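You operate a simulated robot arm through the tools that you are given. There is no shell and no other tool. Be economical: measure what you need, move in short steps, check, and stop when the job is done.

Carry out the task below with a simulated two-armed robot. There is one attempt and no reset: what you move stays moved.

JOB
Pick up the teal stirrer with one hand, pass it to the other hand and put it on the top of the roll bench.

It is judged by the outcome, as a careful person would: the job done as asked, and still so three seconds after it is handed in. It fails if anything else is knocked over, pushed out of place, dropped, spilled or broken.

ROBOT AND FRAMES
Two 7-joint arms with two-finger parallel grippers on one trunk, on a base that drives. Base frame: it is fixed to the floor where the robot stands at the start and does not move with it; the origin is under the middle of the robot, x ahead of it, y to its left, z up. Lengths are in m, angles in rad, forces in N, time in s.
The left shoulder is at the start at [0.05, 0.177, 1.129], the right one opposite. With the tool pointing down near the work surface each hand reaches from about 0.2 to 0.7 m from the robot's upright axis, wherever it stands, measured 20 degrees to its own side. Places, roughly: teal stirrer (3x3x22 cm) [0.5, -0.1, 1]; top of the roll bench [-2.3, 2.1, 0.9]. Payload 3.43 kg a hand.
Tool frame (each hand has its own): the origin (TCP) lies between the finger pads and is the grasp point; the fingertips stand 0.034 m ahead of it; z points along the fingers, y is the line along which they close. Largest opening 0.128 m; finger width 0.024, thickness 0.012; the body of the gripper, 0.048 by 0.13 m, starts 0.096 m behind the TCP.
Orientation is that of the tool frame in the base frame, as a unit quaternion [w, x, y, z]. With the fingers straight down and closing along the base's y, the tool's x points along the base's -x, its y along +y and its z along -z.

CONTROLS
- The arms move only by the tool jog_arm. It takes "left_series", "right_series" or both (then of equal length, played together; a hand with none holds still); each is a list of rows, each a list of 7 numbers: the shift along the base's x, y, z in m, then the turn, a rotation vector about the base's x, y, z in rad, then the gripper command, from -1 (shut) to 1 (fully open), values between in proportion. In form: [[tx, ty, tz, ax, ay, az, jaw], ...]. A call has 1 to 10 rows; each row shifts and turns the commanded pose from where the row before left it. Rows are played at 5 a second. More than 0.05 m and 0.15 rad between two rows, or a gripper value outside its range, and nothing of the call is played. Where a pose cannot be reached the arm comes as near as it can. A force on the tool above 40 N (or 10 N above the force at the start of the call, whichever is more), or a blocked arm, ends the call early, and 0.2 s more pass. Each finger travels about 0.108 m/s and halts on what it meets, pressing with about 36 N; the grip force reading is that of the motor and also rises with nothing between the fingers. The clock runs only during rows and for 0.2 s after the last one: add rows that do not move to give the fingers time. The reply holds the time, the measured pose of the TCP, the force on the tool along the base axes, the opening and the grip force, in the units named above and with some noise, with the torque about the TCP (base axes, N m) and any sound that the robot's microphone picked up, and new pictures: "pictures" is both (left out), scene, wrist or none (wrist: the cameras of the hands that moved).
- Cameras (640 x 400 px; columns grow to the right, rows downward): "scene" is now at [0.1707, -0.0127, 1.3099]; the picture's right is [-0.18, -0.98, 0.00], its down [-0.48, 0.09, -0.87] and it looks along [0.86, -0.16, -0.49] (base axes); focal length 252 px, centre (320, 200). "left" rides on the left gripper at [0.076, 0.011, -0.16] in its tool frame; the picture's right is [-0.15, 0.99, 0.00], its down [-0.88, -0.13, -0.46] and it looks along [-0.45, -0.07, 0.89] (tool axes); focal length 234 px, centre (320, 200). "right" rides on the right gripper at [0.076, -0.011, -0.16] in its tool frame; the picture's right is [0.15, 0.99, 0.00], its down [-0.88, 0.13, -0.46] and it looks along [-0.45, 0.07, 0.89] (tool axes); focal length 234 px, centre (320, 200). There is no depth. A picture from a camera that has moved, and an enlarged one, comes with that camera's place and axes in the base frame and with its lens. The place of the scene camera against the robot may be out by one fixed shift of up to 0.025 m in any direction.
- slide_trunk(by): slides the trunk up (or, below 0, down) by that many m; the arms and the scene camera ride with it, the base frame stays. It gives what a move gives, with no picture.
- roll_base(legs): drives the robot by 1 to 6 legs, each [ahead, turn to the left] in m and rad, along the robot's own axes; the way and the turn of a leg run together, so that a leg with both is an arc; at most 1.5 m and 3.142 rad a leg. The arms and the cameras ride along, it lands a little off, and it stops where it bumps. It gives what a move gives, and a new picture of the scene camera.
- turn_head(pan, tilt): turns the head with the scene camera to pan (to the left, within 1.396 rad either way) and tilt (down, from -0.506 to 1.204), counted from straight ahead of the robot. It gives what a move gives, and a new picture of the scene camera.
- zoom(camera, box): a new picture of the part [left, top, right, bottom] of that camera's present view, enlarged. The clock stands still meanwhile.
- job_done(): hands the job in; it is judged then, once.

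Work in short steps. Places have to be worked out from the pictures, the camera data and where the tool is seen: move nearer, look again, correct. Check each grasp and each placing, and mend what went wrong. You have 120 turns and 260 pictures in all, those below and enlarged ones among them. Open the grippers and draw the arms clear of the work before you hand the job in, unless the task says otherwise; then end with one line.

The tools are called after "Request:" by a JSON object that holds its "name" and its "arguments". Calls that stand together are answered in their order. jog_arm: Moves the arms, as the interface text tells. Its arguments: {"type":"object","properties":{"left_series":{"type":"array","items":{"type":"array","items":{"type":"number"}}},"right_series":{"type":"array","items":{"type":"array","items":{"type":"number"}}},"pictures":{"type":"string","enum":["both","scene","wrist","none"]}},"required":[]} The other tools are called the same way: slide_trunk (by) slides the trunk up or down; roll_base (legs) drives the base; turn_head (pan, tilt) turns the head that bears the scene camera; zoom (camera, box) takes an enlarged picture of a part of a camera's view; job_done () hands the job in.

At the start:

```text
clock: 0.0
left_tcp_pos: [0.436, 0.0613, 1.1725]
left_ee_rot: [0.0, 0.0, 1.0, 0.0]
left_force: [-0.2, -0.3, -0.1]
left_ft_torque: [0.01, -0.02, 0.01]
left_grip_width: 0.128
left_gripper_force: 0.0
right_tcp_pos: [0.4089, -0.3025, 1.1313]
right_ee_rot: [0.0, 0.0, 1.0, 0.0]
right_force: [-0.3, -0.1, 0.6]
right_ft_torque: [0.0, 0.0, 0.01]
right_grip_width: 0.1281
right_gripper_force: 0.0
trunk travel left (down, up): [-0.3, 0.101]
robot x, y, heading: [0.0042, 0.0012, 0.001]
head pan, tilt: [-0.185, 0.511]
```

scene: 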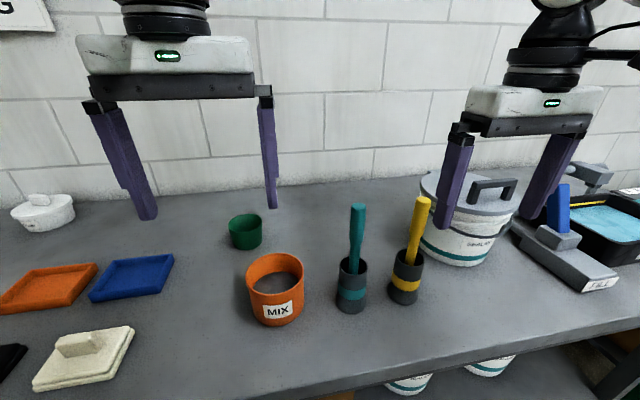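
right: 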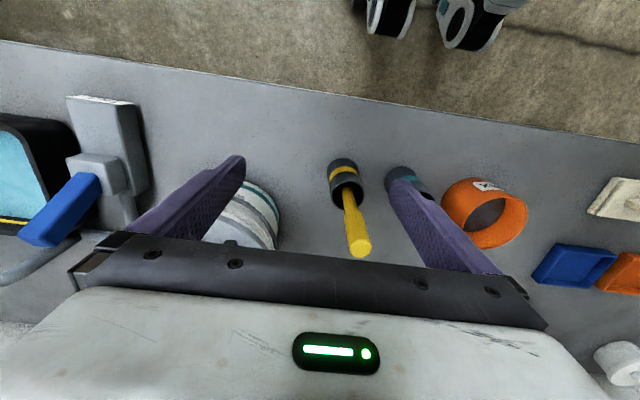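
left: 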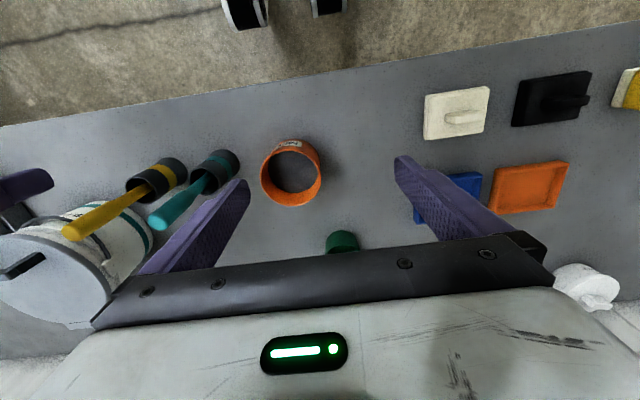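

Zooming in on the stirrers from the scene camera and both wrist cameras, to measure their place and lean.

Request:
{"name": "zoom", "arguments": {"camera": "scene", "box": [300, 180, 460, 320]}}

Request:
{"name": "zoom", "arguments": {"camera": "left", "box": [60, 120, 340, 295]}}

```text
2.86 times, centred on (380, 250) of scene
camera zoom: at [0.1707, -0.0127, 1.3099], right [-0.18, -0.98, 0.0], down [-0.48, 0.09, -0.87], along [0.86, -0.16, -0.49], focal length 721 px, centre (149, 57)
```

zoom: 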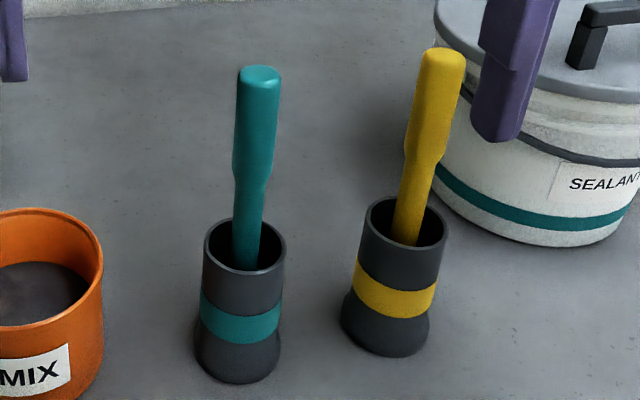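

```text
2.29 times, centred on (200, 208) of left
camera zoom: at [0.3609, 0.0737, 1.3321], right [0.15, 0.99, 0.0], down [0.88, -0.13, 0.46], along [0.45, -0.07, -0.89], focal length 535 px, centre (594, 183)
```

zoom: 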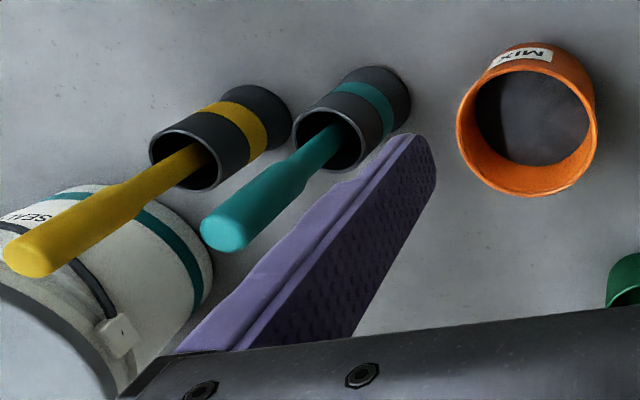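

Triangulated: stirrer top ≈ (0.474, −0.127, 1.111), holder rim ≈ (0.472, −0.126, 0.995), nearly upright. I raise the right hand above the sticks, half close it and move over the stirrer while the left hand clears to the left.

Request:
{"name": "jog_arm", "arguments": {"right_series": [[0, 0, 0.05, 0, 0, 0, 0.1], [0, 0, 0.03, 0, 0, 0, 0.1], [0.016, 0.044, 0, 0, 0, 0, 0.1], [0.016, 0.044, 0, 0, 0, 0, 0.1], [0.016, 0.044, 0, 0, 0, 0, 0.1], [0.017, 0.044, 0, 0, 0, 0, 0.1], [0, 0, 0, 0, 0, 0, 0.1]], "left_series": [[0, 0.04, 0.02, 0, 0, 0, 1], [0, 0.04, 0, 0, 0, 0, 1], [0, 0.04, 0, 0, 0, 0, 1], [0, 0.0, 0, 0, 0, 0, 1], [0, 0, 0, 0, 0, 0, 1], [0, 0, 0, 0, 0, 0, 1], [0, 0, 0, 0, 0, 0, 1]], "pictures": "both"}}

```text
clock: 1.6
left_tcp_pos: [0.4379, 0.1826, 1.194]
left_ee_rot: [0.0, 0.0, 1.0, 0.0]
left_force: [-0.1, 0.2, 0.2]
left_ft_torque: [0.01, -0.04, -0.01]
left_grip_width: 0.1279
left_gripper_force: 0.0
right_tcp_pos: [0.4328, -0.1782, 1.1822]
right_ee_rot: [-0.001, 0.0, 1.0, -0.001]
right_force: [-0.2, 0.5, 0.1]
right_ft_torque: [-0.02, -0.02, -0.02]
right_grip_width: 0.0702
right_gripper_force: 0.1
right hand out of reach, approached as far as the arm can: row 5, 6
trunk travel left (down, up): [-0.3, 0.101]
robot x, y, heading: [-0.0016, 0.0039, 0.005]
head pan, tilt: [-0.185, 0.511]
camera scene: at [0.1704, -0.0126, 1.31], right [-0.18, -0.98, 0.0], down [-0.48, 0.09, -0.87], along [0.86, -0.16, -0.49], focal length 252 px, centre (320, 200)
camera right: at [0.3563, -0.19, 1.3406], right [-0.15, 0.99, 0.0], down [0.88, 0.13, 0.46], along [0.45, 0.07, -0.89], focal length 234 px, centre (320, 200)
camera left: at [0.3629, 0.1947, 1.3535], right [0.15, 0.99, 0.0], down [0.88, -0.13, 0.46], along [0.45, -0.07, -0.89], focal length 234 px, centre (320, 200)
```

scene: 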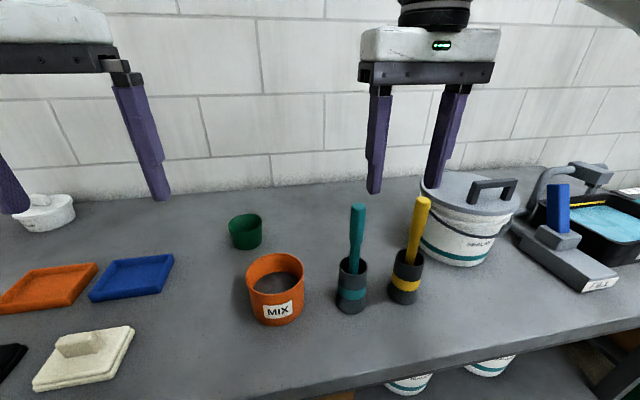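
right: 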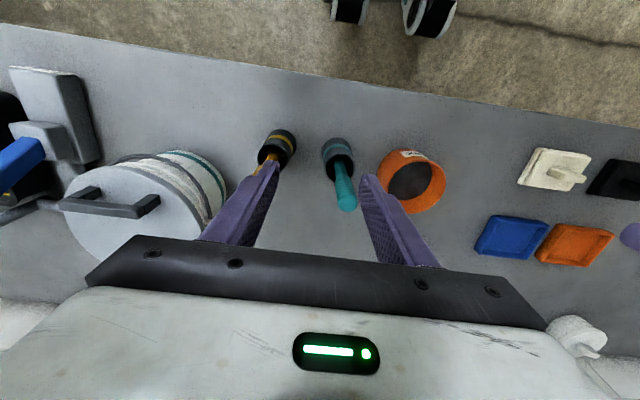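
left: 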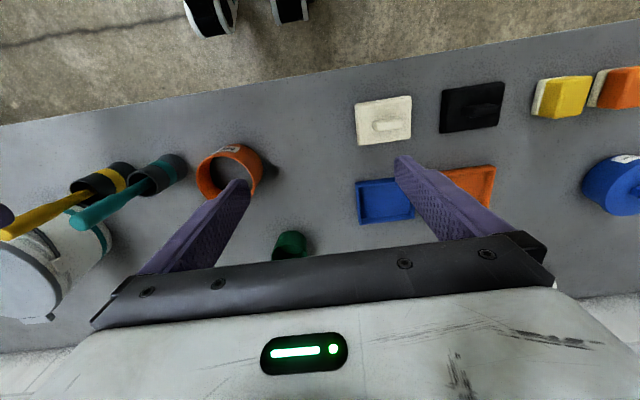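

The right arm hits its reach limit at this height; raising the trunk will lift the shoulders so the hand can work lower relative to them.

Request:
{"name": "slide_trunk", "arguments": {"by": 0.1}}

```text
clock: 2.9
left_tcp_pos: [0.4397, 0.183, 1.2931]
left_ee_rot: [0.0, 0.0, 1.0, 0.0]
left_force: [-1.0, -0.8, -0.8]
left_ft_torque: [0.0, 0.0, 0.01]
left_grip_width: 0.1278
left_gripper_force: 0.0
right_tcp_pos: [0.4339, -0.1788, 1.2806]
right_ee_rot: [0.001, 0.0, 1.0, 0.0]
right_force: [0.6, -0.1, 0.1]
right_ft_torque: [-0.03, -0.04, 0.01]
right_grip_width: 0.07
right_gripper_force: 0.2
trunk travel left (down, up): [-0.4, 0.001]
robot x, y, heading: [0.0048, -0.0018, 0.004]
head pan, tilt: [-0.185, 0.511]
```

Now lowering to z ≈ 1.17 (tips just above the stick tops) while moving over the stirrer.

Request:
{"name": "jog_arm", "arguments": {"right_series": [[0, 0, -0.05, 0, 0, 0, 0.1], [0, 0, -0.045, 0, 0, 0, 0.1], [0.02, 0.025, 0, 0, 0, 0, 0.1], [0.02, 0.025, 0, 0, 0, 0, 0.1], [0, 0, 0, 0, 0, 0, 0.1]], "pictures": "both"}}

```text
clock: 4.1
left_tcp_pos: [0.4391, 0.1826, 1.2929]
left_ee_rot: [0.0, 0.0, 1.0, 0.0]
left_force: [-0.2, -0.5, -0.9]
left_ft_torque: [-0.01, 0.03, 0.02]
left_grip_width: 0.1281
left_gripper_force: 0.1
right_tcp_pos: [0.455, -0.152, 1.1863]
right_ee_rot: [0.0, 0.0, 1.0, 0.0]
right_force: [0.2, -0.4, 0.2]
right_ft_torque: [-0.01, -0.01, 0.04]
right_grip_width: 0.0705
right_gripper_force: 0.0
right hand out of reach, approached as far as the arm can: row 4
trunk travel left (down, up): [-0.4, 0.001]
robot x, y, heading: [0.0013, -0.0006, 0.0]
head pan, tilt: [-0.185, 0.511]
camera scene: at [0.1713, -0.0126, 1.4098], right [-0.18, -0.98, 0.0], down [-0.48, 0.09, -0.87], along [0.86, -0.16, -0.49], focal length 252 px, centre (320, 200)
camera right: at [0.3783, -0.1632, 1.3447], right [-0.14, 0.99, 0.0], down [0.88, 0.13, 0.46], along [0.45, 0.07, -0.89], focal length 234 px, centre (320, 200)
```

scene: 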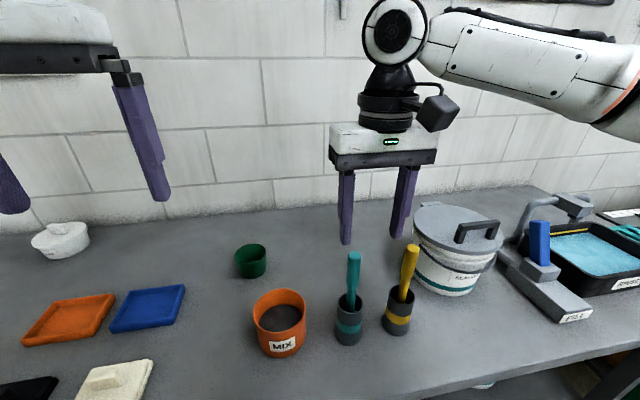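
right: 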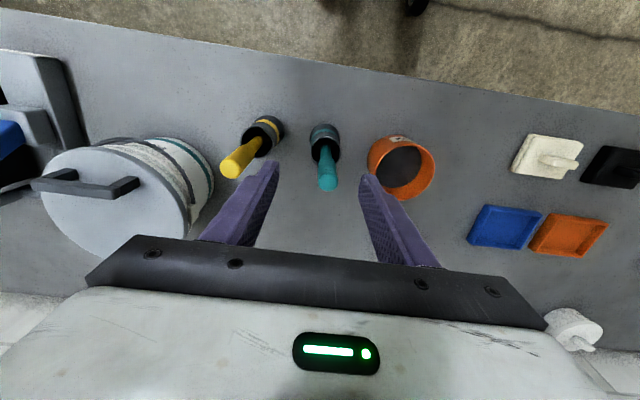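

Row 4 fell a bit short. I test smaller steps to see whether the arm can still creep to the target (0.474, −0.127).

Request:
{"name": "jog_arm", "arguments": {"right_series": [[0, 0.013, 0, 0, 0, 0, 0.1], [0, 0.012, 0, 0, 0, 0, 0.1], [0.01, 0, 0, 0, 0, 0, 0.1], [0.009, 0, 0, 0, 0, 0, 0.1], [0, 0, 0, 0, 0, 0, 0.1]], "pictures": "wrist"}}

```text
clock: 5.3
left_tcp_pos: [0.4385, 0.1814, 1.2938]
left_ee_rot: [0.0, 0.001, 1.0, 0.0]
left_force: [-0.1, -0.6, 0.4]
left_ft_torque: [-0.01, -0.01, -0.01]
left_grip_width: 0.128
left_gripper_force: 0.1
right_tcp_pos: [0.4535, -0.1525, 1.1849]
right_ee_rot: [0.0, 0.001, 1.0, 0.001]
right_force: [0.1, 0.0, 0.0]
right_ft_torque: [0.0, -0.02, 0.01]
right_grip_width: 0.0704
right_gripper_force: 0.0
right hand out of reach, approached as far as the arm can: row 1, 2, 3, 4
trunk travel left (down, up): [-0.4, 0.001]
robot x, y, heading: [-0.0, -0.0007, 0.001]
head pan, tilt: [-0.185, 0.511]
camera right: at [0.3776, -0.1633, 1.345], right [-0.15, 0.99, 0.0], down [0.88, 0.13, 0.46], along [0.45, 0.07, -0.89], focal length 234 px, centre (320, 200)
```

right: 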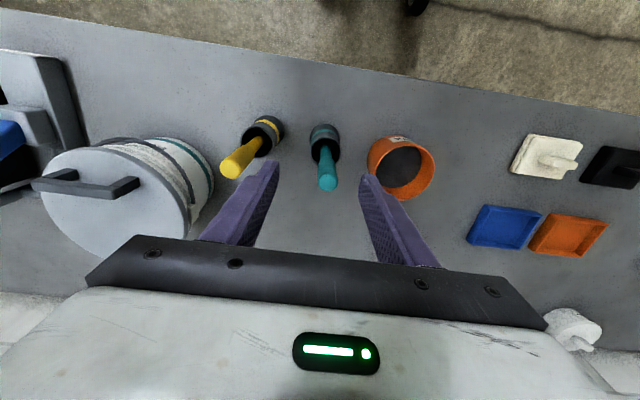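

A joint limit seems to block inward motion. I turn the base slightly left so the stirrer lies more to the right arm's own side (fingertips at 1.15 clear the stick tops at ~1.11).

Request:
{"name": "roll_base", "arguments": {"legs": [[0, 0.2]]}}

```text
clock: 6.5
left_tcp_pos: [0.3947, 0.2631, 1.2945]
left_ee_rot: [-0.001, -0.097, 0.995, 0.0]
left_force: [-0.8, -0.2, -1.0]
left_ft_torque: [-0.02, 0.01, -0.04]
left_grip_width: 0.128
left_gripper_force: 0.1
right_tcp_pos: [0.475, -0.0616, 1.1859]
right_ee_rot: [0.0, -0.097, 0.995, 0.0]
right_force: [0.3, 0.3, 0.1]
right_ft_torque: [-0.03, -0.01, 0.01]
right_grip_width: 0.0703
right_gripper_force: 0.0
trunk travel left (down, up): [-0.4, 0.001]
robot x, y, heading: [-0.0025, 0.0006, 0.193]
head pan, tilt: [-0.185, 0.511]
camera scene: at [0.171, 0.0189, 1.4099], right [0.01, -1.0, 0.0], down [-0.49, -0.01, -0.87], along [0.87, 0.01, -0.49], focal length 252 px, centre (320, 200)
```

scene: 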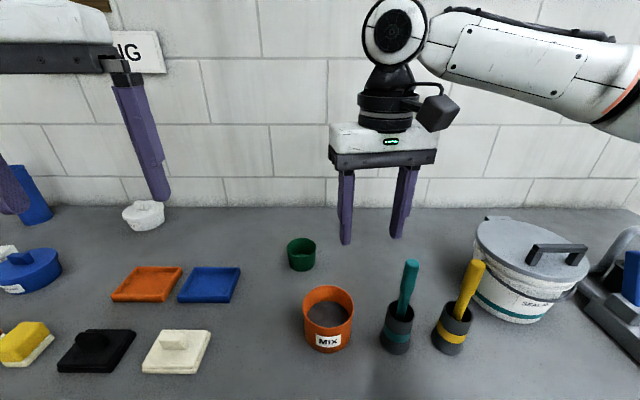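

Base turned 0.193 rad. Now moving the right hand −0.066 in y over the stirrer.

Request:
{"name": "jog_arm", "arguments": {"right_series": [[0, -0.033, 0, 0, 0, 0, 0.1], [0, -0.033, 0, 0, 0, 0, 0.1], [0, 0, -0.01, 0, 0, 0, 0.1], [0, 0, 0, 0, 0, 0, 0.1]], "pictures": "both"}}

```text
clock: 7.5
left_tcp_pos: [0.3947, 0.2631, 1.2939]
left_ee_rot: [0.0, -0.097, 0.995, 0.0]
left_force: [0.4, -1.5, 0.3]
left_ft_torque: [-0.01, -0.01, 0.02]
left_grip_width: 0.1278
left_gripper_force: 0.1
right_tcp_pos: [0.475, -0.1278, 1.1767]
right_ee_rot: [0.001, -0.098, 0.995, -0.001]
right_force: [-0.8, 0.2, 1.0]
right_ft_torque: [-0.01, 0.0, -0.04]
right_grip_width: 0.07
right_gripper_force: 0.0
trunk travel left (down, up): [-0.4, 0.001]
robot x, y, heading: [-0.0037, -0.0038, 0.197]
head pan, tilt: [-0.185, 0.511]
camera scene: at [0.1708, 0.0182, 1.41], right [0.01, -1.0, 0.0], down [-0.49, 0.0, -0.87], along [0.87, 0.01, -0.49], focal length 252 px, centre (320, 200)
camera right: at [0.4015, -0.1547, 1.3357], right [-0.33, 0.94, 0.0], down [0.84, 0.3, 0.46], along [0.43, 0.15, -0.89], focal length 234 px, centre (320, 200)
```

scene: 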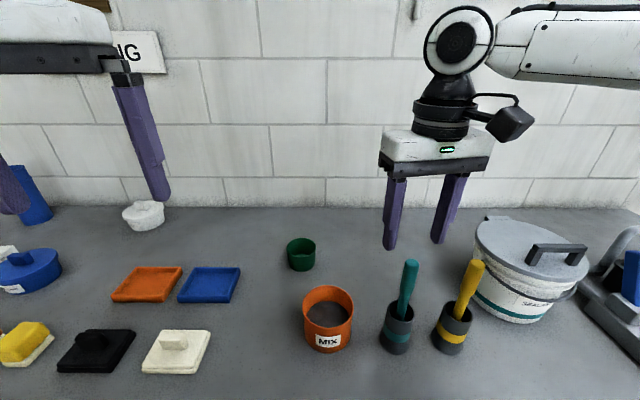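
right: 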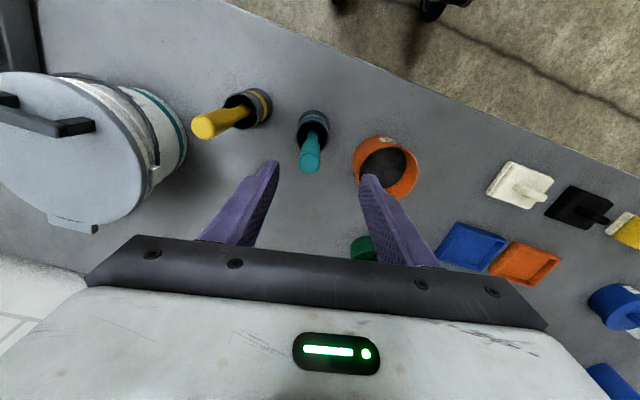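

Readings from the different cameras differ by ~1 cm; I zoom in on the right wrist view to pin the stirrer relative to the fingers.

Request:
{"name": "zoom", "arguments": {"camera": "right", "box": [220, 80, 420, 205]}}

```text
3.20 times, centred on (320, 142) of right
camera zoom: at [0.4015, -0.1547, 1.3357], right [-0.33, 0.94, 0.0], down [0.84, 0.3, 0.46], along [0.43, 0.15, -0.89], focal length 749 px, centre (320, 384)
```

zoom: 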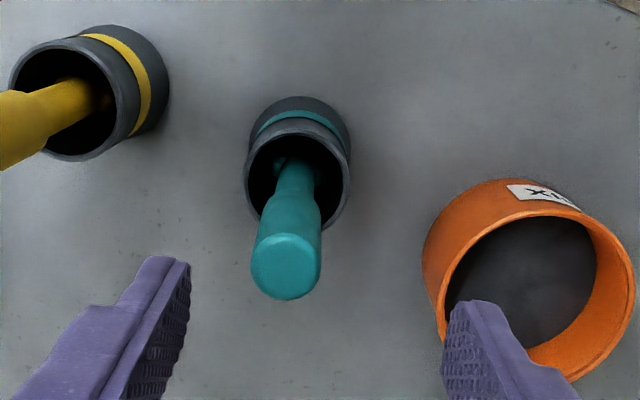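

Refined: stirrer vertical at (0.476, −0.141), top ≈ 1.10, rim ≈ 0.975. Shift −0.013 in y and descend partway.

Request:
{"name": "jog_arm", "arguments": {"right_series": [[0.001, -0.013, 0, 0, 0, 0, 0.1], [0, 0, -0.03, 0, 0, 0, 0.1], [0, 0, -0.03, 0, 0, 0, 0.1], [0, 0, 0, 0, 0, 0, 0.1]], "pictures": "both"}}

```text
clock: 8.5
left_tcp_pos: [0.3942, 0.2631, 1.2939]
left_ee_rot: [0.0, -0.097, 0.995, 0.0]
left_force: [-0.3, 0.1, -0.3]
left_ft_torque: [-0.01, 0.0, 0.02]
left_grip_width: 0.1279
left_gripper_force: 0.0
right_tcp_pos: [0.4752, -0.1399, 1.1166]
right_ee_rot: [0.001, -0.097, 0.995, 0.001]
right_force: [0.2, -0.1, -0.3]
right_ft_torque: [0.0, 0.0, -0.02]
right_grip_width: 0.0704
right_gripper_force: 0.1
trunk travel left (down, up): [-0.4, 0.001]
robot x, y, heading: [-0.0008, -0.0002, 0.197]
head pan, tilt: [-0.185, 0.511]
camera scene: at [0.1708, 0.0184, 1.41], right [0.01, -1.0, 0.0], down [-0.49, 0.0, -0.87], along [0.87, 0.01, -0.49], focal length 252 px, centre (320, 200)
camera right: at [0.4032, -0.167, 1.2758], right [-0.34, 0.94, 0.0], down [0.84, 0.3, 0.46], along [0.43, 0.15, -0.89], focal length 234 px, centre (320, 200)
```

scene: 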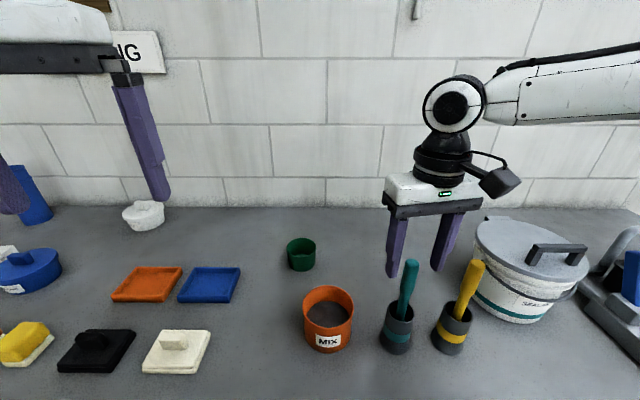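
right: 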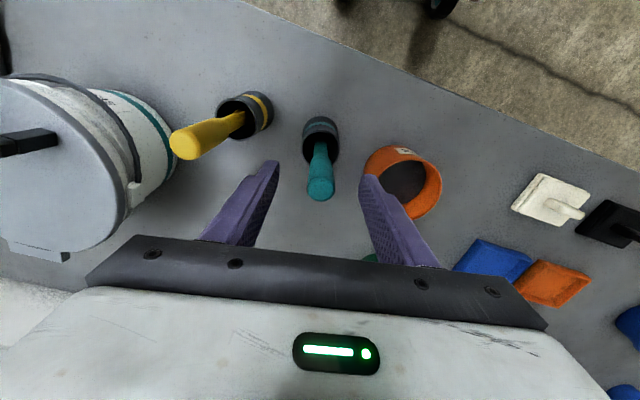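

Wrist view says the stirrer is centred. A close zoom from the scene camera gives a cross-check.

Request:
{"name": "zoom", "arguments": {"camera": "scene", "box": [350, 200, 510, 300]}}

Request:
{"name": "zoom", "arguments": {"camera": "right", "box": [220, 100, 420, 225]}}

```text
4.00 times, centred on (430, 250) of scene
camera zoom: at [0.1708, 0.0184, 1.41], right [0.01, -1.0, 0.0], down [-0.49, 0.0, -0.87], along [0.87, 0.01, -0.49], focal length 1009 px, centre (-120, 0)
```

zoom: 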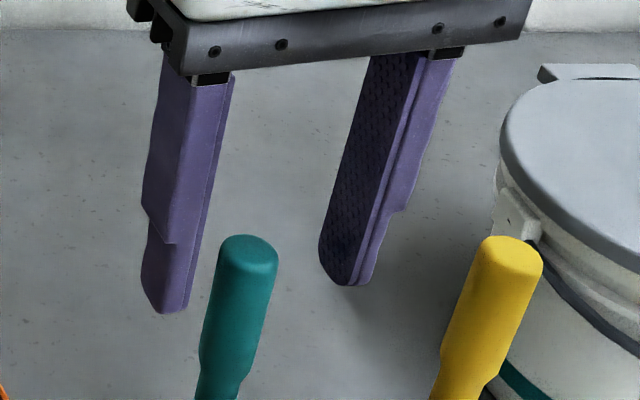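

```text
3.20 times, centred on (320, 162) of right
camera zoom: at [0.4032, -0.167, 1.2758], right [-0.34, 0.94, 0.0], down [0.84, 0.3, 0.46], along [0.43, 0.15, -0.89], focal length 749 px, centre (320, 320)
```

zoom: 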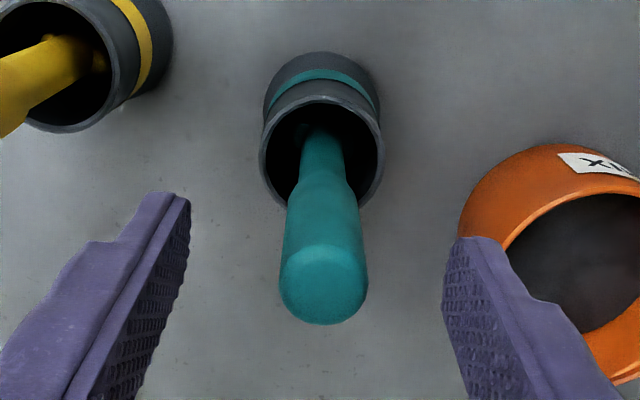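

Stirrer sits between the fingers. Descending to TCP z ≈ 1.068, then closing.

Request:
{"name": "jog_arm", "arguments": {"right_series": [[0, 0, -0.025, 0, 0, 0, 0.1], [0, 0, -0.023, 0, 0, 0, 0.1], [0, 0, 0, 0, 0, 0, 0.1], [0, 0, 0, 0, 0, 0, -1], [0, 0, 0, 0, 0, 0, -1], [0, 0, 0, 0, 0, 0, -1]], "pictures": "both"}}

```text
clock: 9.9
left_tcp_pos: [0.3947, 0.2638, 1.2947]
left_ee_rot: [0.0, -0.098, 0.995, 0.001]
left_force: [0.5, 0.3, -0.3]
left_ft_torque: [0.03, 0.03, 0.0]
left_grip_width: 0.1279
left_gripper_force: 0.2
right_tcp_pos: [0.4759, -0.1408, 1.0691]
right_ee_rot: [0.001, -0.096, 0.995, 0.001]
right_force: [0.6, 0.2, -0.3]
right_ft_torque: [0.0, -0.02, -0.02]
right_grip_width: 0.0226
right_gripper_force: 35.8
trunk travel left (down, up): [-0.4, 0.001]
robot x, y, heading: [-0.0031, -0.0036, 0.196]
head pan, tilt: [-0.185, 0.511]
camera scene: at [0.171, 0.0184, 1.4099], right [0.01, -1.0, 0.0], down [-0.49, 0.0, -0.87], along [0.87, 0.01, -0.49], focal length 252 px, centre (320, 200)
camera right: at [0.403, -0.1661, 1.2278], right [-0.33, 0.94, 0.0], down [0.84, 0.3, 0.46], along [0.43, 0.15, -0.89], focal length 234 px, centre (320, 200)
```

scene: 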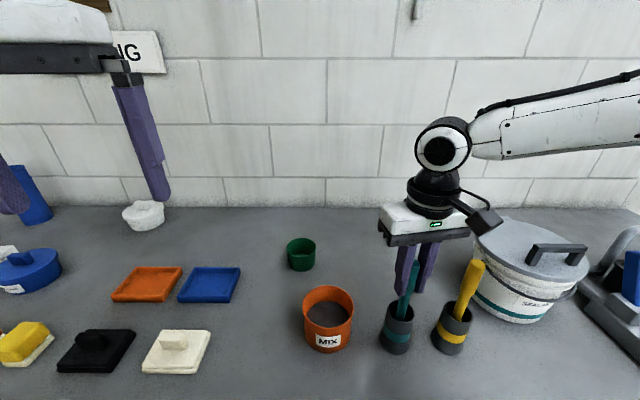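
right: 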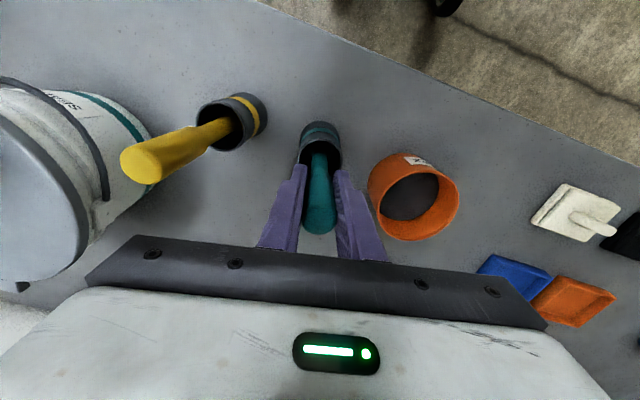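

Gripped at 0.0226 m. Checking how well the handle is seated before lifting.

Request:
{"name": "zoom", "arguments": {"camera": "right", "box": [240, 110, 400, 260]}}

Request:
{"name": "zoom", "arguments": {"camera": "scene", "box": [360, 220, 480, 360]}}

```text
2.67 times, centred on (320, 185) of right
camera zoom: at [0.403, -0.1661, 1.2278], right [-0.33, 0.94, 0.0], down [0.84, 0.3, 0.46], along [0.43, 0.15, -0.89], focal length 624 px, centre (320, 240)
```

zoom: 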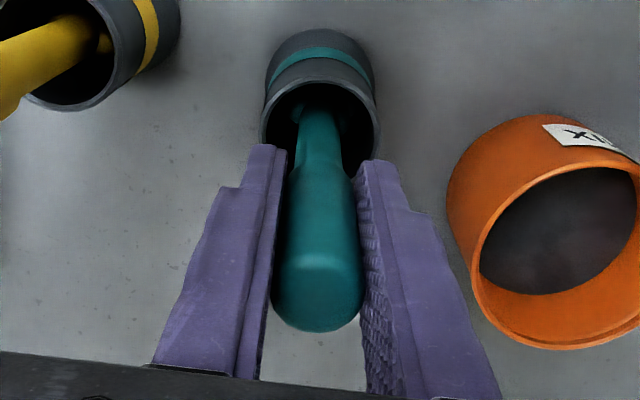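

```text
2.86 times, centred on (420, 290) of scene
camera zoom: at [0.171, 0.0184, 1.4099], right [0.01, -1.0, 0.0], down [-0.49, 0.0, -0.87], along [0.87, 0.01, -0.49], focal length 721 px, centre (34, -57)
```

zoom: 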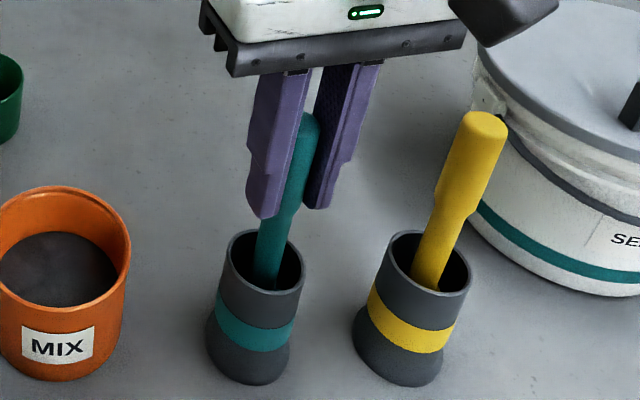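

Well seated. Lifting straight up slowly.

Request:
{"name": "jog_arm", "arguments": {"right_series": [[0, 0, 0.015, 0, 0, 0, -1], [0, 0, 0.02, 0, 0, 0, -1], [0, 0, 0.03, 0, 0, 0, -1], [0, 0, 0.03, 0, 0, 0, -1], [0, 0, 0, 0, 0, 0, -1]], "pictures": "both"}}

```text
clock: 11.1
left_tcp_pos: [0.3957, 0.2628, 1.2939]
left_ee_rot: [0.0, -0.098, 0.995, 0.0]
left_force: [0.1, -0.3, -0.1]
left_ft_torque: [-0.01, -0.01, 0.0]
left_grip_width: 0.1281
left_gripper_force: 0.1
right_tcp_pos: [0.474, -0.1414, 1.1651]
right_ee_rot: [0.001, -0.097, 0.995, 0.001]
right_force: [0.4, 0.1, -1.2]
right_ft_torque: [0.04, 0.04, 0.01]
right_grip_width: 0.0225
right_gripper_force: 36.0
trunk travel left (down, up): [-0.4, 0.001]
robot x, y, heading: [-0.0019, -0.0006, 0.199]
head pan, tilt: [-0.185, 0.511]
camera scene: at [0.1712, 0.0183, 1.4099], right [0.01, -1.0, 0.0], down [-0.49, 0.0, -0.87], along [0.87, 0.01, -0.49], focal length 252 px, centre (320, 200)
camera right: at [0.4022, -0.1665, 1.3246], right [-0.33, 0.94, 0.0], down [0.84, 0.3, 0.46], along [0.43, 0.15, -0.89], focal length 234 px, centre (320, 200)
```

scene: 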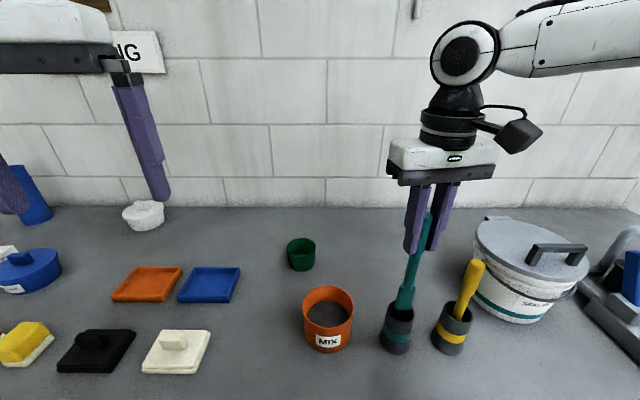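
right: 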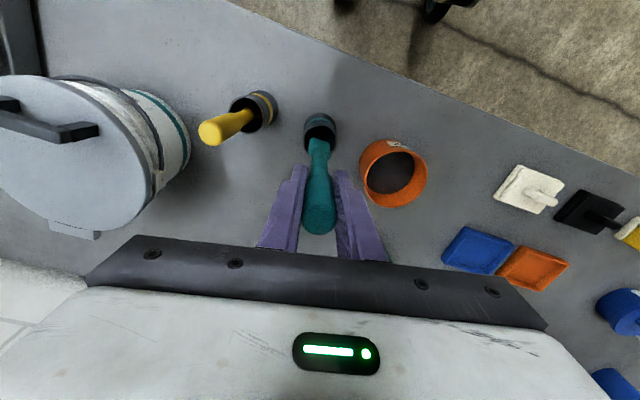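

Lifting cleanly, holder stays. Continuing up another 0.08.

Request:
{"name": "jog_arm", "arguments": {"right_series": [[0, 0, 0.025, 0, 0, 0, -1], [0, 0, 0.03, 0, 0, 0, -1], [0, 0, 0.025, 0, 0, 0, -1], [0, 0, 0, 0, 0, 0, -1]], "pictures": "scene"}}

```text
clock: 12.1
left_tcp_pos: [0.3963, 0.2634, 1.295]
left_ee_rot: [0.001, -0.098, 0.995, 0.0]
left_force: [-0.2, -0.3, -0.3]
left_ft_torque: [-0.02, 0.01, -0.02]
left_grip_width: 0.1278
left_gripper_force: 0.1
right_tcp_pos: [0.4767, -0.14, 1.2438]
right_ee_rot: [0.0, -0.097, 0.995, 0.0]
right_force: [-0.4, -0.3, -0.8]
right_ft_torque: [0.01, 0.02, 0.0]
right_grip_width: 0.0228
right_gripper_force: 35.2
trunk travel left (down, up): [-0.4, 0.001]
robot x, y, heading: [0.001, 0.0001, 0.198]
head pan, tilt: [-0.185, 0.511]
camera scene: at [0.171, 0.0184, 1.4099], right [0.01, -1.0, 0.0], down [-0.49, 0.0, -0.87], along [0.87, 0.01, -0.49], focal length 252 px, centre (320, 200)
```

scene: 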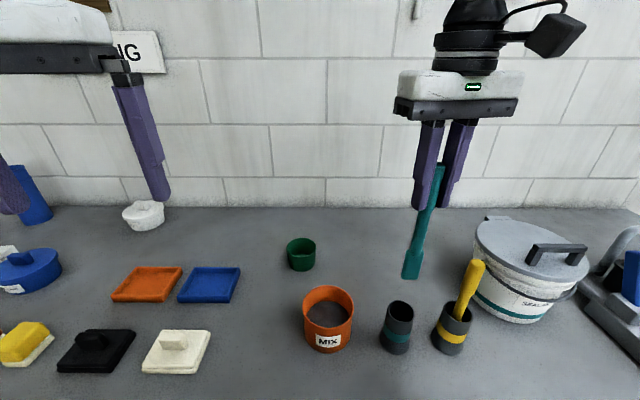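

Stirrer is free of the holder, which stayed put. Before driving I look around with the head.

Request:
{"name": "turn_head", "arguments": {"pan": 1.39, "tilt": 0.35}}

Request:
{"name": "turn_head", "arguments": {"pan": -1.39, "tilt": 0.5}}

```text
clock: 13.7
left_tcp_pos: [0.396, 0.2625, 1.2927]
left_ee_rot: [0.0, -0.098, 0.995, -0.001]
left_force: [-0.4, 0.0, -0.3]
left_ft_torque: [0.01, 0.03, -0.05]
left_grip_width: 0.128
left_gripper_force: 0.1
right_tcp_pos: [0.4773, -0.14, 1.2427]
right_ee_rot: [0.0, -0.096, 0.995, 0.001]
right_force: [0.6, -0.1, -1.3]
right_ft_torque: [0.03, 0.0, 0.02]
right_grip_width: 0.0228
right_gripper_force: 36.1
trunk travel left (down, up): [-0.4, 0.001]
robot x, y, heading: [0.0001, -0.0025, 0.193]
head pan, tilt: [1.389, 0.351]
camera scene: at [0.079, 0.1106, 1.4247], right [1.0, 0.01, 0.0], down [0.0, -0.34, -0.94], along [-0.01, 0.94, -0.34], focal length 252 px, centre (320, 200)
```

scene: 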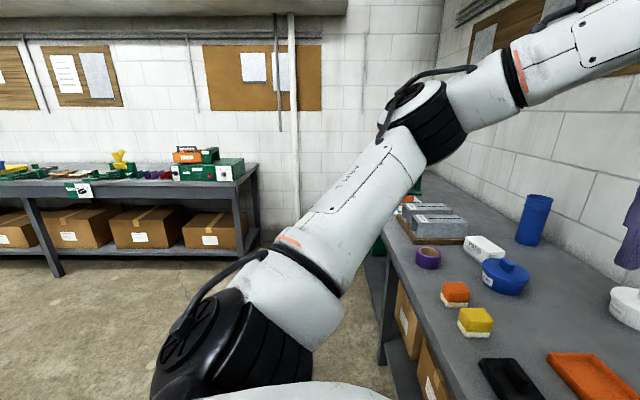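

```text
clock: 16.2
left_tcp_pos: [0.395, 0.2634, 1.2923]
left_ee_rot: [0.0, -0.098, 0.995, 0.0]
left_force: [-0.4, 0.2, 0.7]
left_ft_torque: [-0.03, 0.01, -0.02]
left_grip_width: 0.128
left_gripper_force: 0.0
right_tcp_pos: [0.4767, -0.1397, 1.2451]
right_ee_rot: [0.0, -0.097, 0.995, 0.001]
right_force: [-0.6, 0.2, -0.2]
right_ft_torque: [0.03, 0.0, 0.02]
right_grip_width: 0.0228
right_gripper_force: 36.0
trunk travel left (down, up): [-0.4, 0.001]
robot x, y, heading: [-0.0016, 0.002, 0.196]
head pan, tilt: [-1.389, 0.499]
camera scene: at [0.1137, -0.0671, 1.411], right [-0.93, -0.37, 0.0], down [-0.18, 0.45, -0.88], along [0.32, -0.82, -0.48], focal length 252 px, centre (320, 200)
```

scene: 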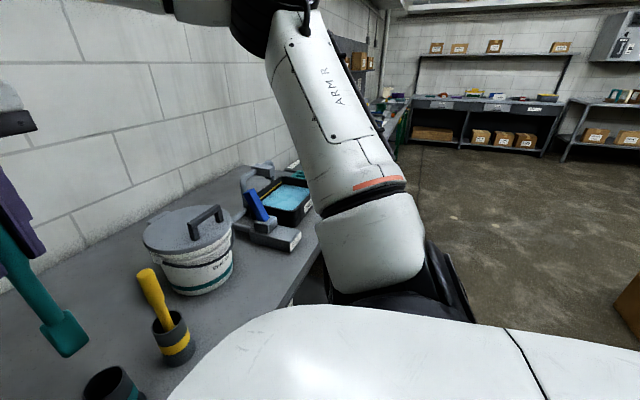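

Floor behind and to the left looks clear. Backing away 0.4 m from the work bench to do the handover in free space.

Request:
{"name": "roll_base", "arguments": {"legs": [[-0.4, 0]]}}

Request:
{"name": "turn_head", "arguments": {"pan": 0.0, "tilt": 0.4}}

```text
clock: 18.7
left_tcp_pos: [0.0043, 0.1845, 1.2936]
left_ee_rot: [0.0, -0.095, 0.995, 0.001]
left_force: [0.2, 0.7, -0.5]
left_ft_torque: [-0.01, 0.01, -0.03]
left_grip_width: 0.1279
left_gripper_force: 0.0
right_tcp_pos: [0.0842, -0.2187, 1.2455]
right_ee_rot: [0.0, -0.094, 0.996, 0.001]
right_force: [0.1, 1.1, -0.2]
right_ft_torque: [0.02, -0.03, -0.01]
right_grip_width: 0.0227
right_gripper_force: 36.0
trunk travel left (down, up): [-0.4, 0.001]
robot x, y, heading: [-0.3896, -0.0738, 0.186]
head pan, tilt: [-1.389, 0.499]
camera scene: at [-0.2791, -0.1441, 1.411], right [-0.93, -0.36, 0.0], down [-0.17, 0.45, -0.88], along [0.32, -0.82, -0.48], focal length 252 px, centre (320, 200)
```

scene: 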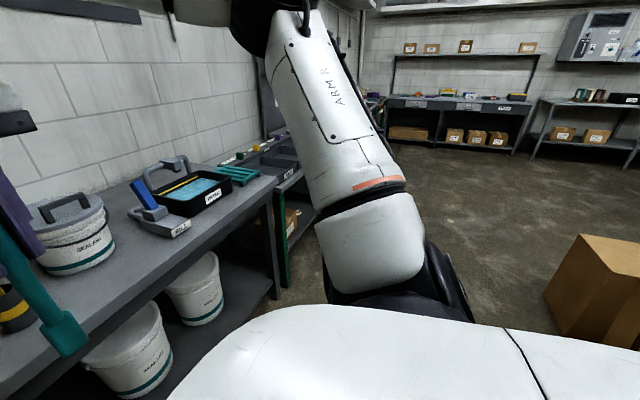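

```text
clock: 20.2
left_tcp_pos: [0.0051, 0.1843, 1.2925]
left_ee_rot: [0.0, -0.095, 0.995, 0.0]
left_force: [-0.2, -0.8, 0.0]
left_ft_torque: [0.03, 0.0, 0.0]
left_grip_width: 0.1279
left_gripper_force: 0.0
right_tcp_pos: [0.0829, -0.2183, 1.2435]
right_ee_rot: [0.0, -0.094, 0.996, 0.001]
right_force: [0.0, 0.7, -0.2]
right_ft_torque: [-0.01, -0.01, -0.01]
right_grip_width: 0.0227
right_gripper_force: 36.2
trunk travel left (down, up): [-0.4, 0.001]
robot x, y, heading: [-0.3942, -0.0774, 0.188]
head pan, tilt: [0.0, 0.4]
camera scene: at [-0.2207, -0.0418, 1.4201], right [0.19, -0.98, 0.0], down [-0.38, -0.07, -0.92], along [0.9, 0.17, -0.39], focal length 252 px, centre (320, 200)
```

scene: 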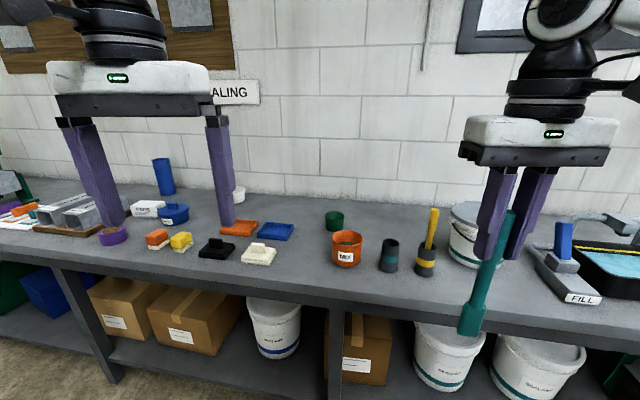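

Plenty of free space. I rotate the right hand about the robot's forward axis so the stirrer swings to horizontal, pointing left.

Request:
{"name": "jog_arm", "arguments": {"right_series": [[0, 0, 0, 0.14, 0.0266, 0, -1], [0, 0, 0, 0.14, 0.0266, 0, -1], [0, 0, 0, 0.14, 0.0266, 0, -1], [0, 0, 0, 0.14, 0.0266, 0, -1], [0, 0, 0, 0.14, 0.0266, 0, -1], [0, 0, 0, 0.14, 0.0266, 0, -1]], "pictures": "scene"}}

```text
clock: 21.6
left_tcp_pos: [0.0044, 0.1851, 1.294]
left_ee_rot: [0.0, -0.095, 0.995, 0.0]
left_force: [-0.2, 0.0, -1.7]
left_ft_torque: [0.02, 0.02, -0.02]
left_grip_width: 0.128
left_gripper_force: 0.0
right_tcp_pos: [0.0833, -0.2193, 1.2449]
right_ee_rot: [-0.038, -0.087, 0.905, 0.415]
right_force: [0.0, 0.0, -0.5]
right_ft_torque: [-0.02, 0.05, -0.01]
right_grip_width: 0.0227
right_gripper_force: 35.9
trunk travel left (down, up): [-0.4, 0.001]
robot x, y, heading: [-0.3913, -0.0775, 0.189]
head pan, tilt: [0.0, 0.4]
camera scene: at [-0.2205, -0.0424, 1.4202], right [0.19, -0.98, 0.0], down [-0.38, -0.07, -0.92], along [0.9, 0.17, -0.39], focal length 252 px, centre (320, 200)
```

scene: 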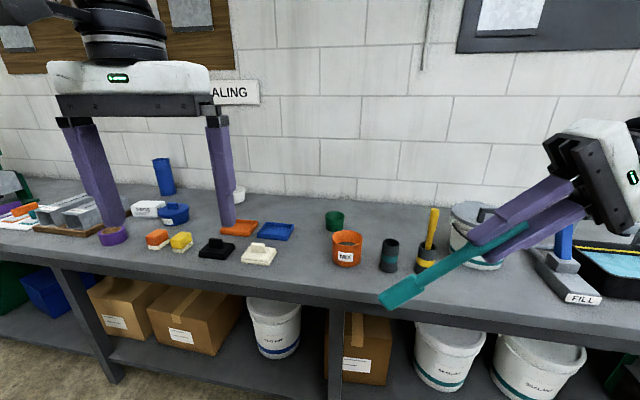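

Works. Completing the swing to horizontal.

Request:
{"name": "jog_arm", "arguments": {"right_series": [[0, 0, 0, 0.14, 0.0266, 0, -1], [0, 0, 0, 0.14, 0.0266, 0, -1], [0, 0, 0, 0.14, 0.0266, 0, -1], [0, 0, 0, 0.14, 0.0266, 0, -1], [0, 0, 0, 0.14, 0.0266, 0, -1], [0, 0, 0, 0, 0, 0, -1]], "pictures": "both"}}

```text
clock: 23.0
left_tcp_pos: [0.0043, 0.1856, 1.294]
left_ee_rot: [0.0, -0.095, 0.996, 0.0]
left_force: [0.9, 0.3, -0.5]
left_ft_torque: [-0.03, -0.02, 0.01]
left_grip_width: 0.128
left_gripper_force: 0.1
right_tcp_pos: [0.0828, -0.2196, 1.2436]
right_ee_rot: [-0.051, -0.076, 0.813, 0.575]
right_force: [0.2, 0.4, -0.2]
right_ft_torque: [-0.06, -0.02, 0.0]
right_grip_width: 0.0227
right_gripper_force: 36.2
right hand out of reach, approached as far as the arm can: row 3, 4, 5
trunk travel left (down, up): [-0.4, 0.001]
robot x, y, heading: [-0.3923, -0.0784, 0.191]
head pan, tilt: [0.0, 0.4]
camera scene: at [-0.2207, -0.0416, 1.4202], right [0.19, -0.98, 0.0], down [-0.38, -0.07, -0.92], along [0.9, 0.17, -0.39], focal length 252 px, centre (320, 200)
camera right: at [0.0361, -0.3845, 1.2863], right [-0.21, 0.3, 0.93], down [0.94, -0.22, 0.28], along [0.29, 0.93, -0.23], focal length 234 px, centre (320, 200)
```

scene: 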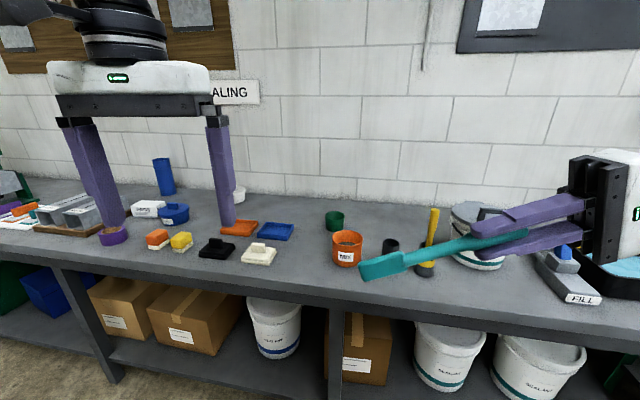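
right: 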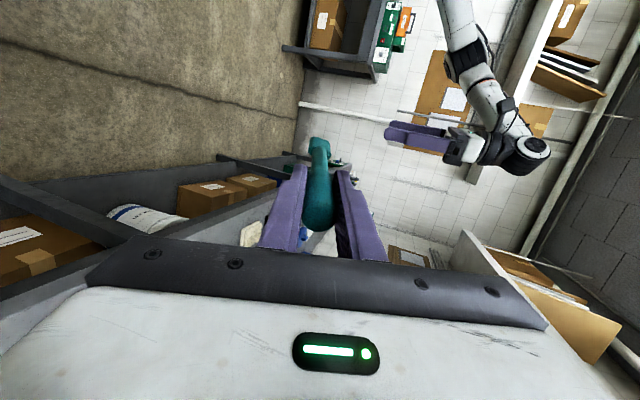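

Right hand stops at about 70° tilt; stirrer points left, 20° below horizontal – fine. Now I turn the left hand −90° about vertical so its fingers close across the stirrer.

Request:
{"name": "jog_arm", "arguments": {"left_series": [[0, 0, 0, 0, 0, -0.15, 1], [0, 0, 0, 0, 0, -0.15, 1], [0, 0, 0, 0, 0, -0.15, 1], [0, 0, 0, 0, 0, -0.15, 1], [0, 0, 0, 0, 0, -0.15, 1], [0, 0, 0, 0, 0, -0.15, 1], [0, 0, 0, 0, 0, -0.15, 1], [0, 0, 0, 0, 0, -0.15, 1], [0, 0, 0, 0, 0, -0.15, 1], [0, 0, 0, 0, 0, -0.15, 1]], "pictures": "scene"}}

```text
clock: 25.2
left_tcp_pos: [0.0046, 0.1847, 1.2953]
left_ee_rot: [0.0, 0.61, 0.793, 0.001]
left_force: [-0.4, -0.6, -0.4]
left_ft_torque: [-0.02, 0.02, 0.0]
left_grip_width: 0.128
left_gripper_force: 0.1
right_tcp_pos: [0.0831, -0.2187, 1.2435]
right_ee_rot: [-0.051, -0.076, 0.813, 0.574]
right_force: [0.7, 0.4, 0.0]
right_ft_torque: [-0.03, 0.0, 0.02]
right_grip_width: 0.0227
right_gripper_force: 36.1
trunk travel left (down, up): [-0.4, 0.001]
robot x, y, heading: [-0.3923, -0.0759, 0.188]
head pan, tilt: [0.0, 0.4]
camera scene: at [-0.2207, -0.0417, 1.4202], right [0.19, -0.98, 0.0], down [-0.38, -0.07, -0.92], along [0.9, 0.17, -0.39], focal length 252 px, centre (320, 200)
```

scene: 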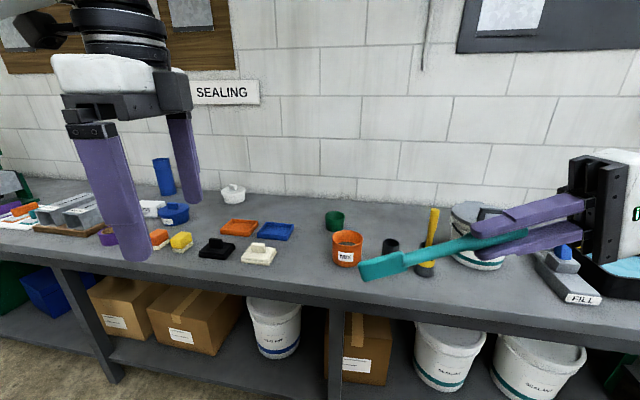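

Left hand turned. Now I bring the right hand 0.18 m leftwards toward mid-body (stirrer tip stays under the left fingertips' height) and finish/tilt the left hand to be perpendicular to the stirrer.

Request:
{"name": "jog_arm", "arguments": {"right_series": [[-0.0068, 0.0354, 0, 0, 0, 0, -1], [-0.0068, 0.0354, 0, 0, 0, 0, -1], [-0.0068, 0.0354, 0, 0, 0, 0, -1], [-0.0068, 0.0354, 0, 0, 0, 0, -1], [-0.0068, 0.0354, 0, 0, 0, 0, -1], [0, 0, 0, 0, 0, 0, -1]], "left_series": [[0, 0, 0.01, 0, 0, -0.07, 1], [0, 0, 0.01, -0.115, -0.022, 0, 1], [0, 0, 0, -0.115, -0.022, 0, 1], [0, 0, 0, -0.11, -0.021, 0, 1], [0, 0, 0, 0, 0, 0, 1], [0, 0, 0, 0, 0, 0, 1]], "pictures": "both"}}

```text
clock: 26.6
left_tcp_pos: [0.0039, 0.1834, 1.3134]
left_ee_rot: [0.132, 0.626, 0.76, -0.11]
left_force: [-0.2, -0.3, -0.1]
left_ft_torque: [0.02, -0.02, 0.03]
left_grip_width: 0.1281
left_gripper_force: 0.0
right_tcp_pos: [0.0495, -0.0436, 1.2443]
right_ee_rot: [-0.052, -0.076, 0.813, 0.575]
right_force: [-0.3, -0.6, 0.3]
right_ft_torque: [-0.04, 0.02, 0.01]
right_grip_width: 0.0226
right_gripper_force: 36.0
trunk travel left (down, up): [-0.4, 0.001]
robot x, y, heading: [-0.3928, -0.0773, 0.185]
head pan, tilt: [0.0, 0.4]
camera scene: at [-0.2207, -0.0421, 1.4202], right [0.19, -0.98, 0.0], down [-0.38, -0.07, -0.92], along [0.9, 0.17, -0.39], focal length 252 px, centre (320, 200)
camera right: at [0.003, -0.2087, 1.2864], right [-0.21, 0.3, 0.93], down [0.94, -0.22, 0.28], along [0.29, 0.93, -0.23], focal length 234 px, centre (320, 200)
camera left: at [-0.008, 0.3114, 1.4378], right [1.0, 0.05, 0.05], down [0.0, -0.69, 0.73], along [0.07, -0.73, -0.68], focal length 234 px, centre (320, 200)
```

scene: 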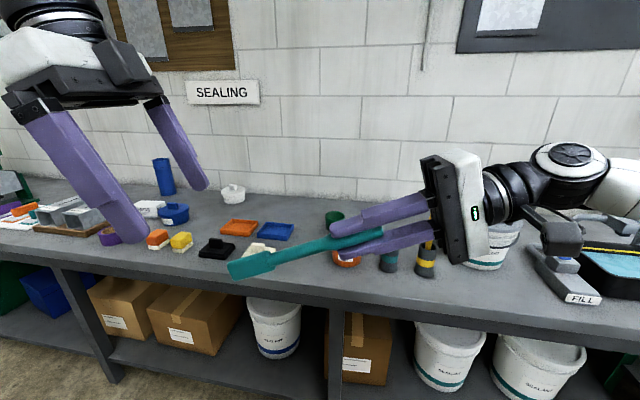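
right: 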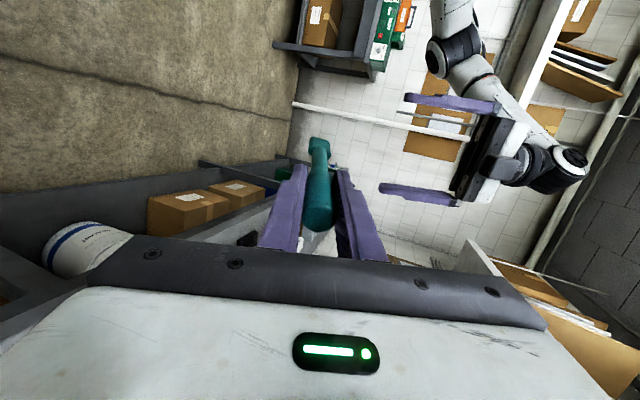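
left: 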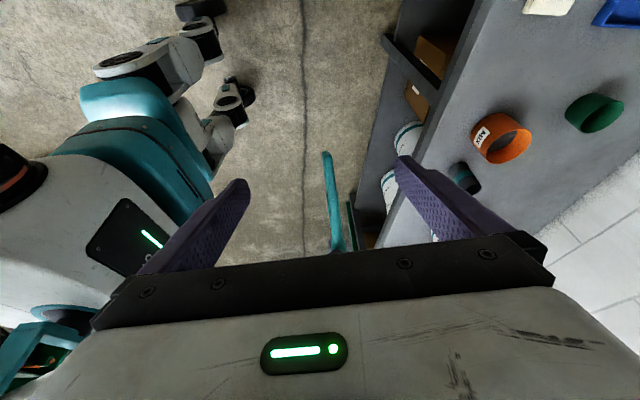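

Stirrer held steady. Move the left hand to a standoff 0.10 m above the grasp point on the shaft (target ≈ (0.033, 0.044, 1.213)).

Request:
{"name": "jog_arm", "arguments": {"left_series": [[0.0077, -0.0353, -0.002, 0, 0, 0, 1], [0.0077, -0.0353, -0.003, 0, 0, 0, 1], [0.0077, -0.0353, -0.002, 0, 0, 0, 1], [0, 0, 0, 0, 0, 0, 1]], "pictures": "both"}}

```text
clock: 27.6
left_tcp_pos: [0.0262, 0.0807, 1.3066]
left_ee_rot: [0.133, 0.625, 0.761, -0.111]
left_force: [-0.1, 0.0, -0.7]
left_ft_torque: [0.0, -0.06, 0.01]
left_grip_width: 0.1282
left_gripper_force: 0.1
right_tcp_pos: [0.0488, -0.0436, 1.2437]
right_ee_rot: [-0.052, -0.077, 0.813, 0.574]
right_force: [-0.2, -0.6, -0.1]
right_ft_torque: [-0.07, -0.02, -0.02]
right_grip_width: 0.0227
right_gripper_force: 36.3
trunk travel left (down, up): [-0.4, 0.001]
robot x, y, heading: [-0.3869, -0.0782, 0.188]
head pan, tilt: [0.0, 0.4]
camera scene: at [-0.221, -0.041, 1.4202], right [0.19, -0.98, 0.0], down [-0.38, -0.07, -0.92], along [0.9, 0.17, -0.39], focal length 252 px, centre (320, 200)
camera left: at [0.014, 0.2069, 1.4319], right [1.0, 0.05, 0.05], down [0.0, -0.69, 0.73], along [0.07, -0.73, -0.68], focal length 234 px, centre (320, 200)
```

scene: 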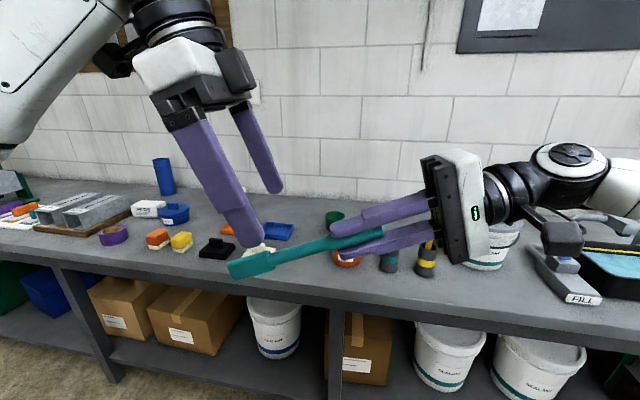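
left: 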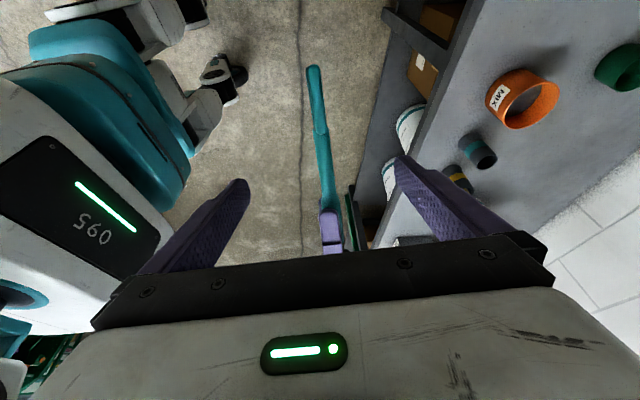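

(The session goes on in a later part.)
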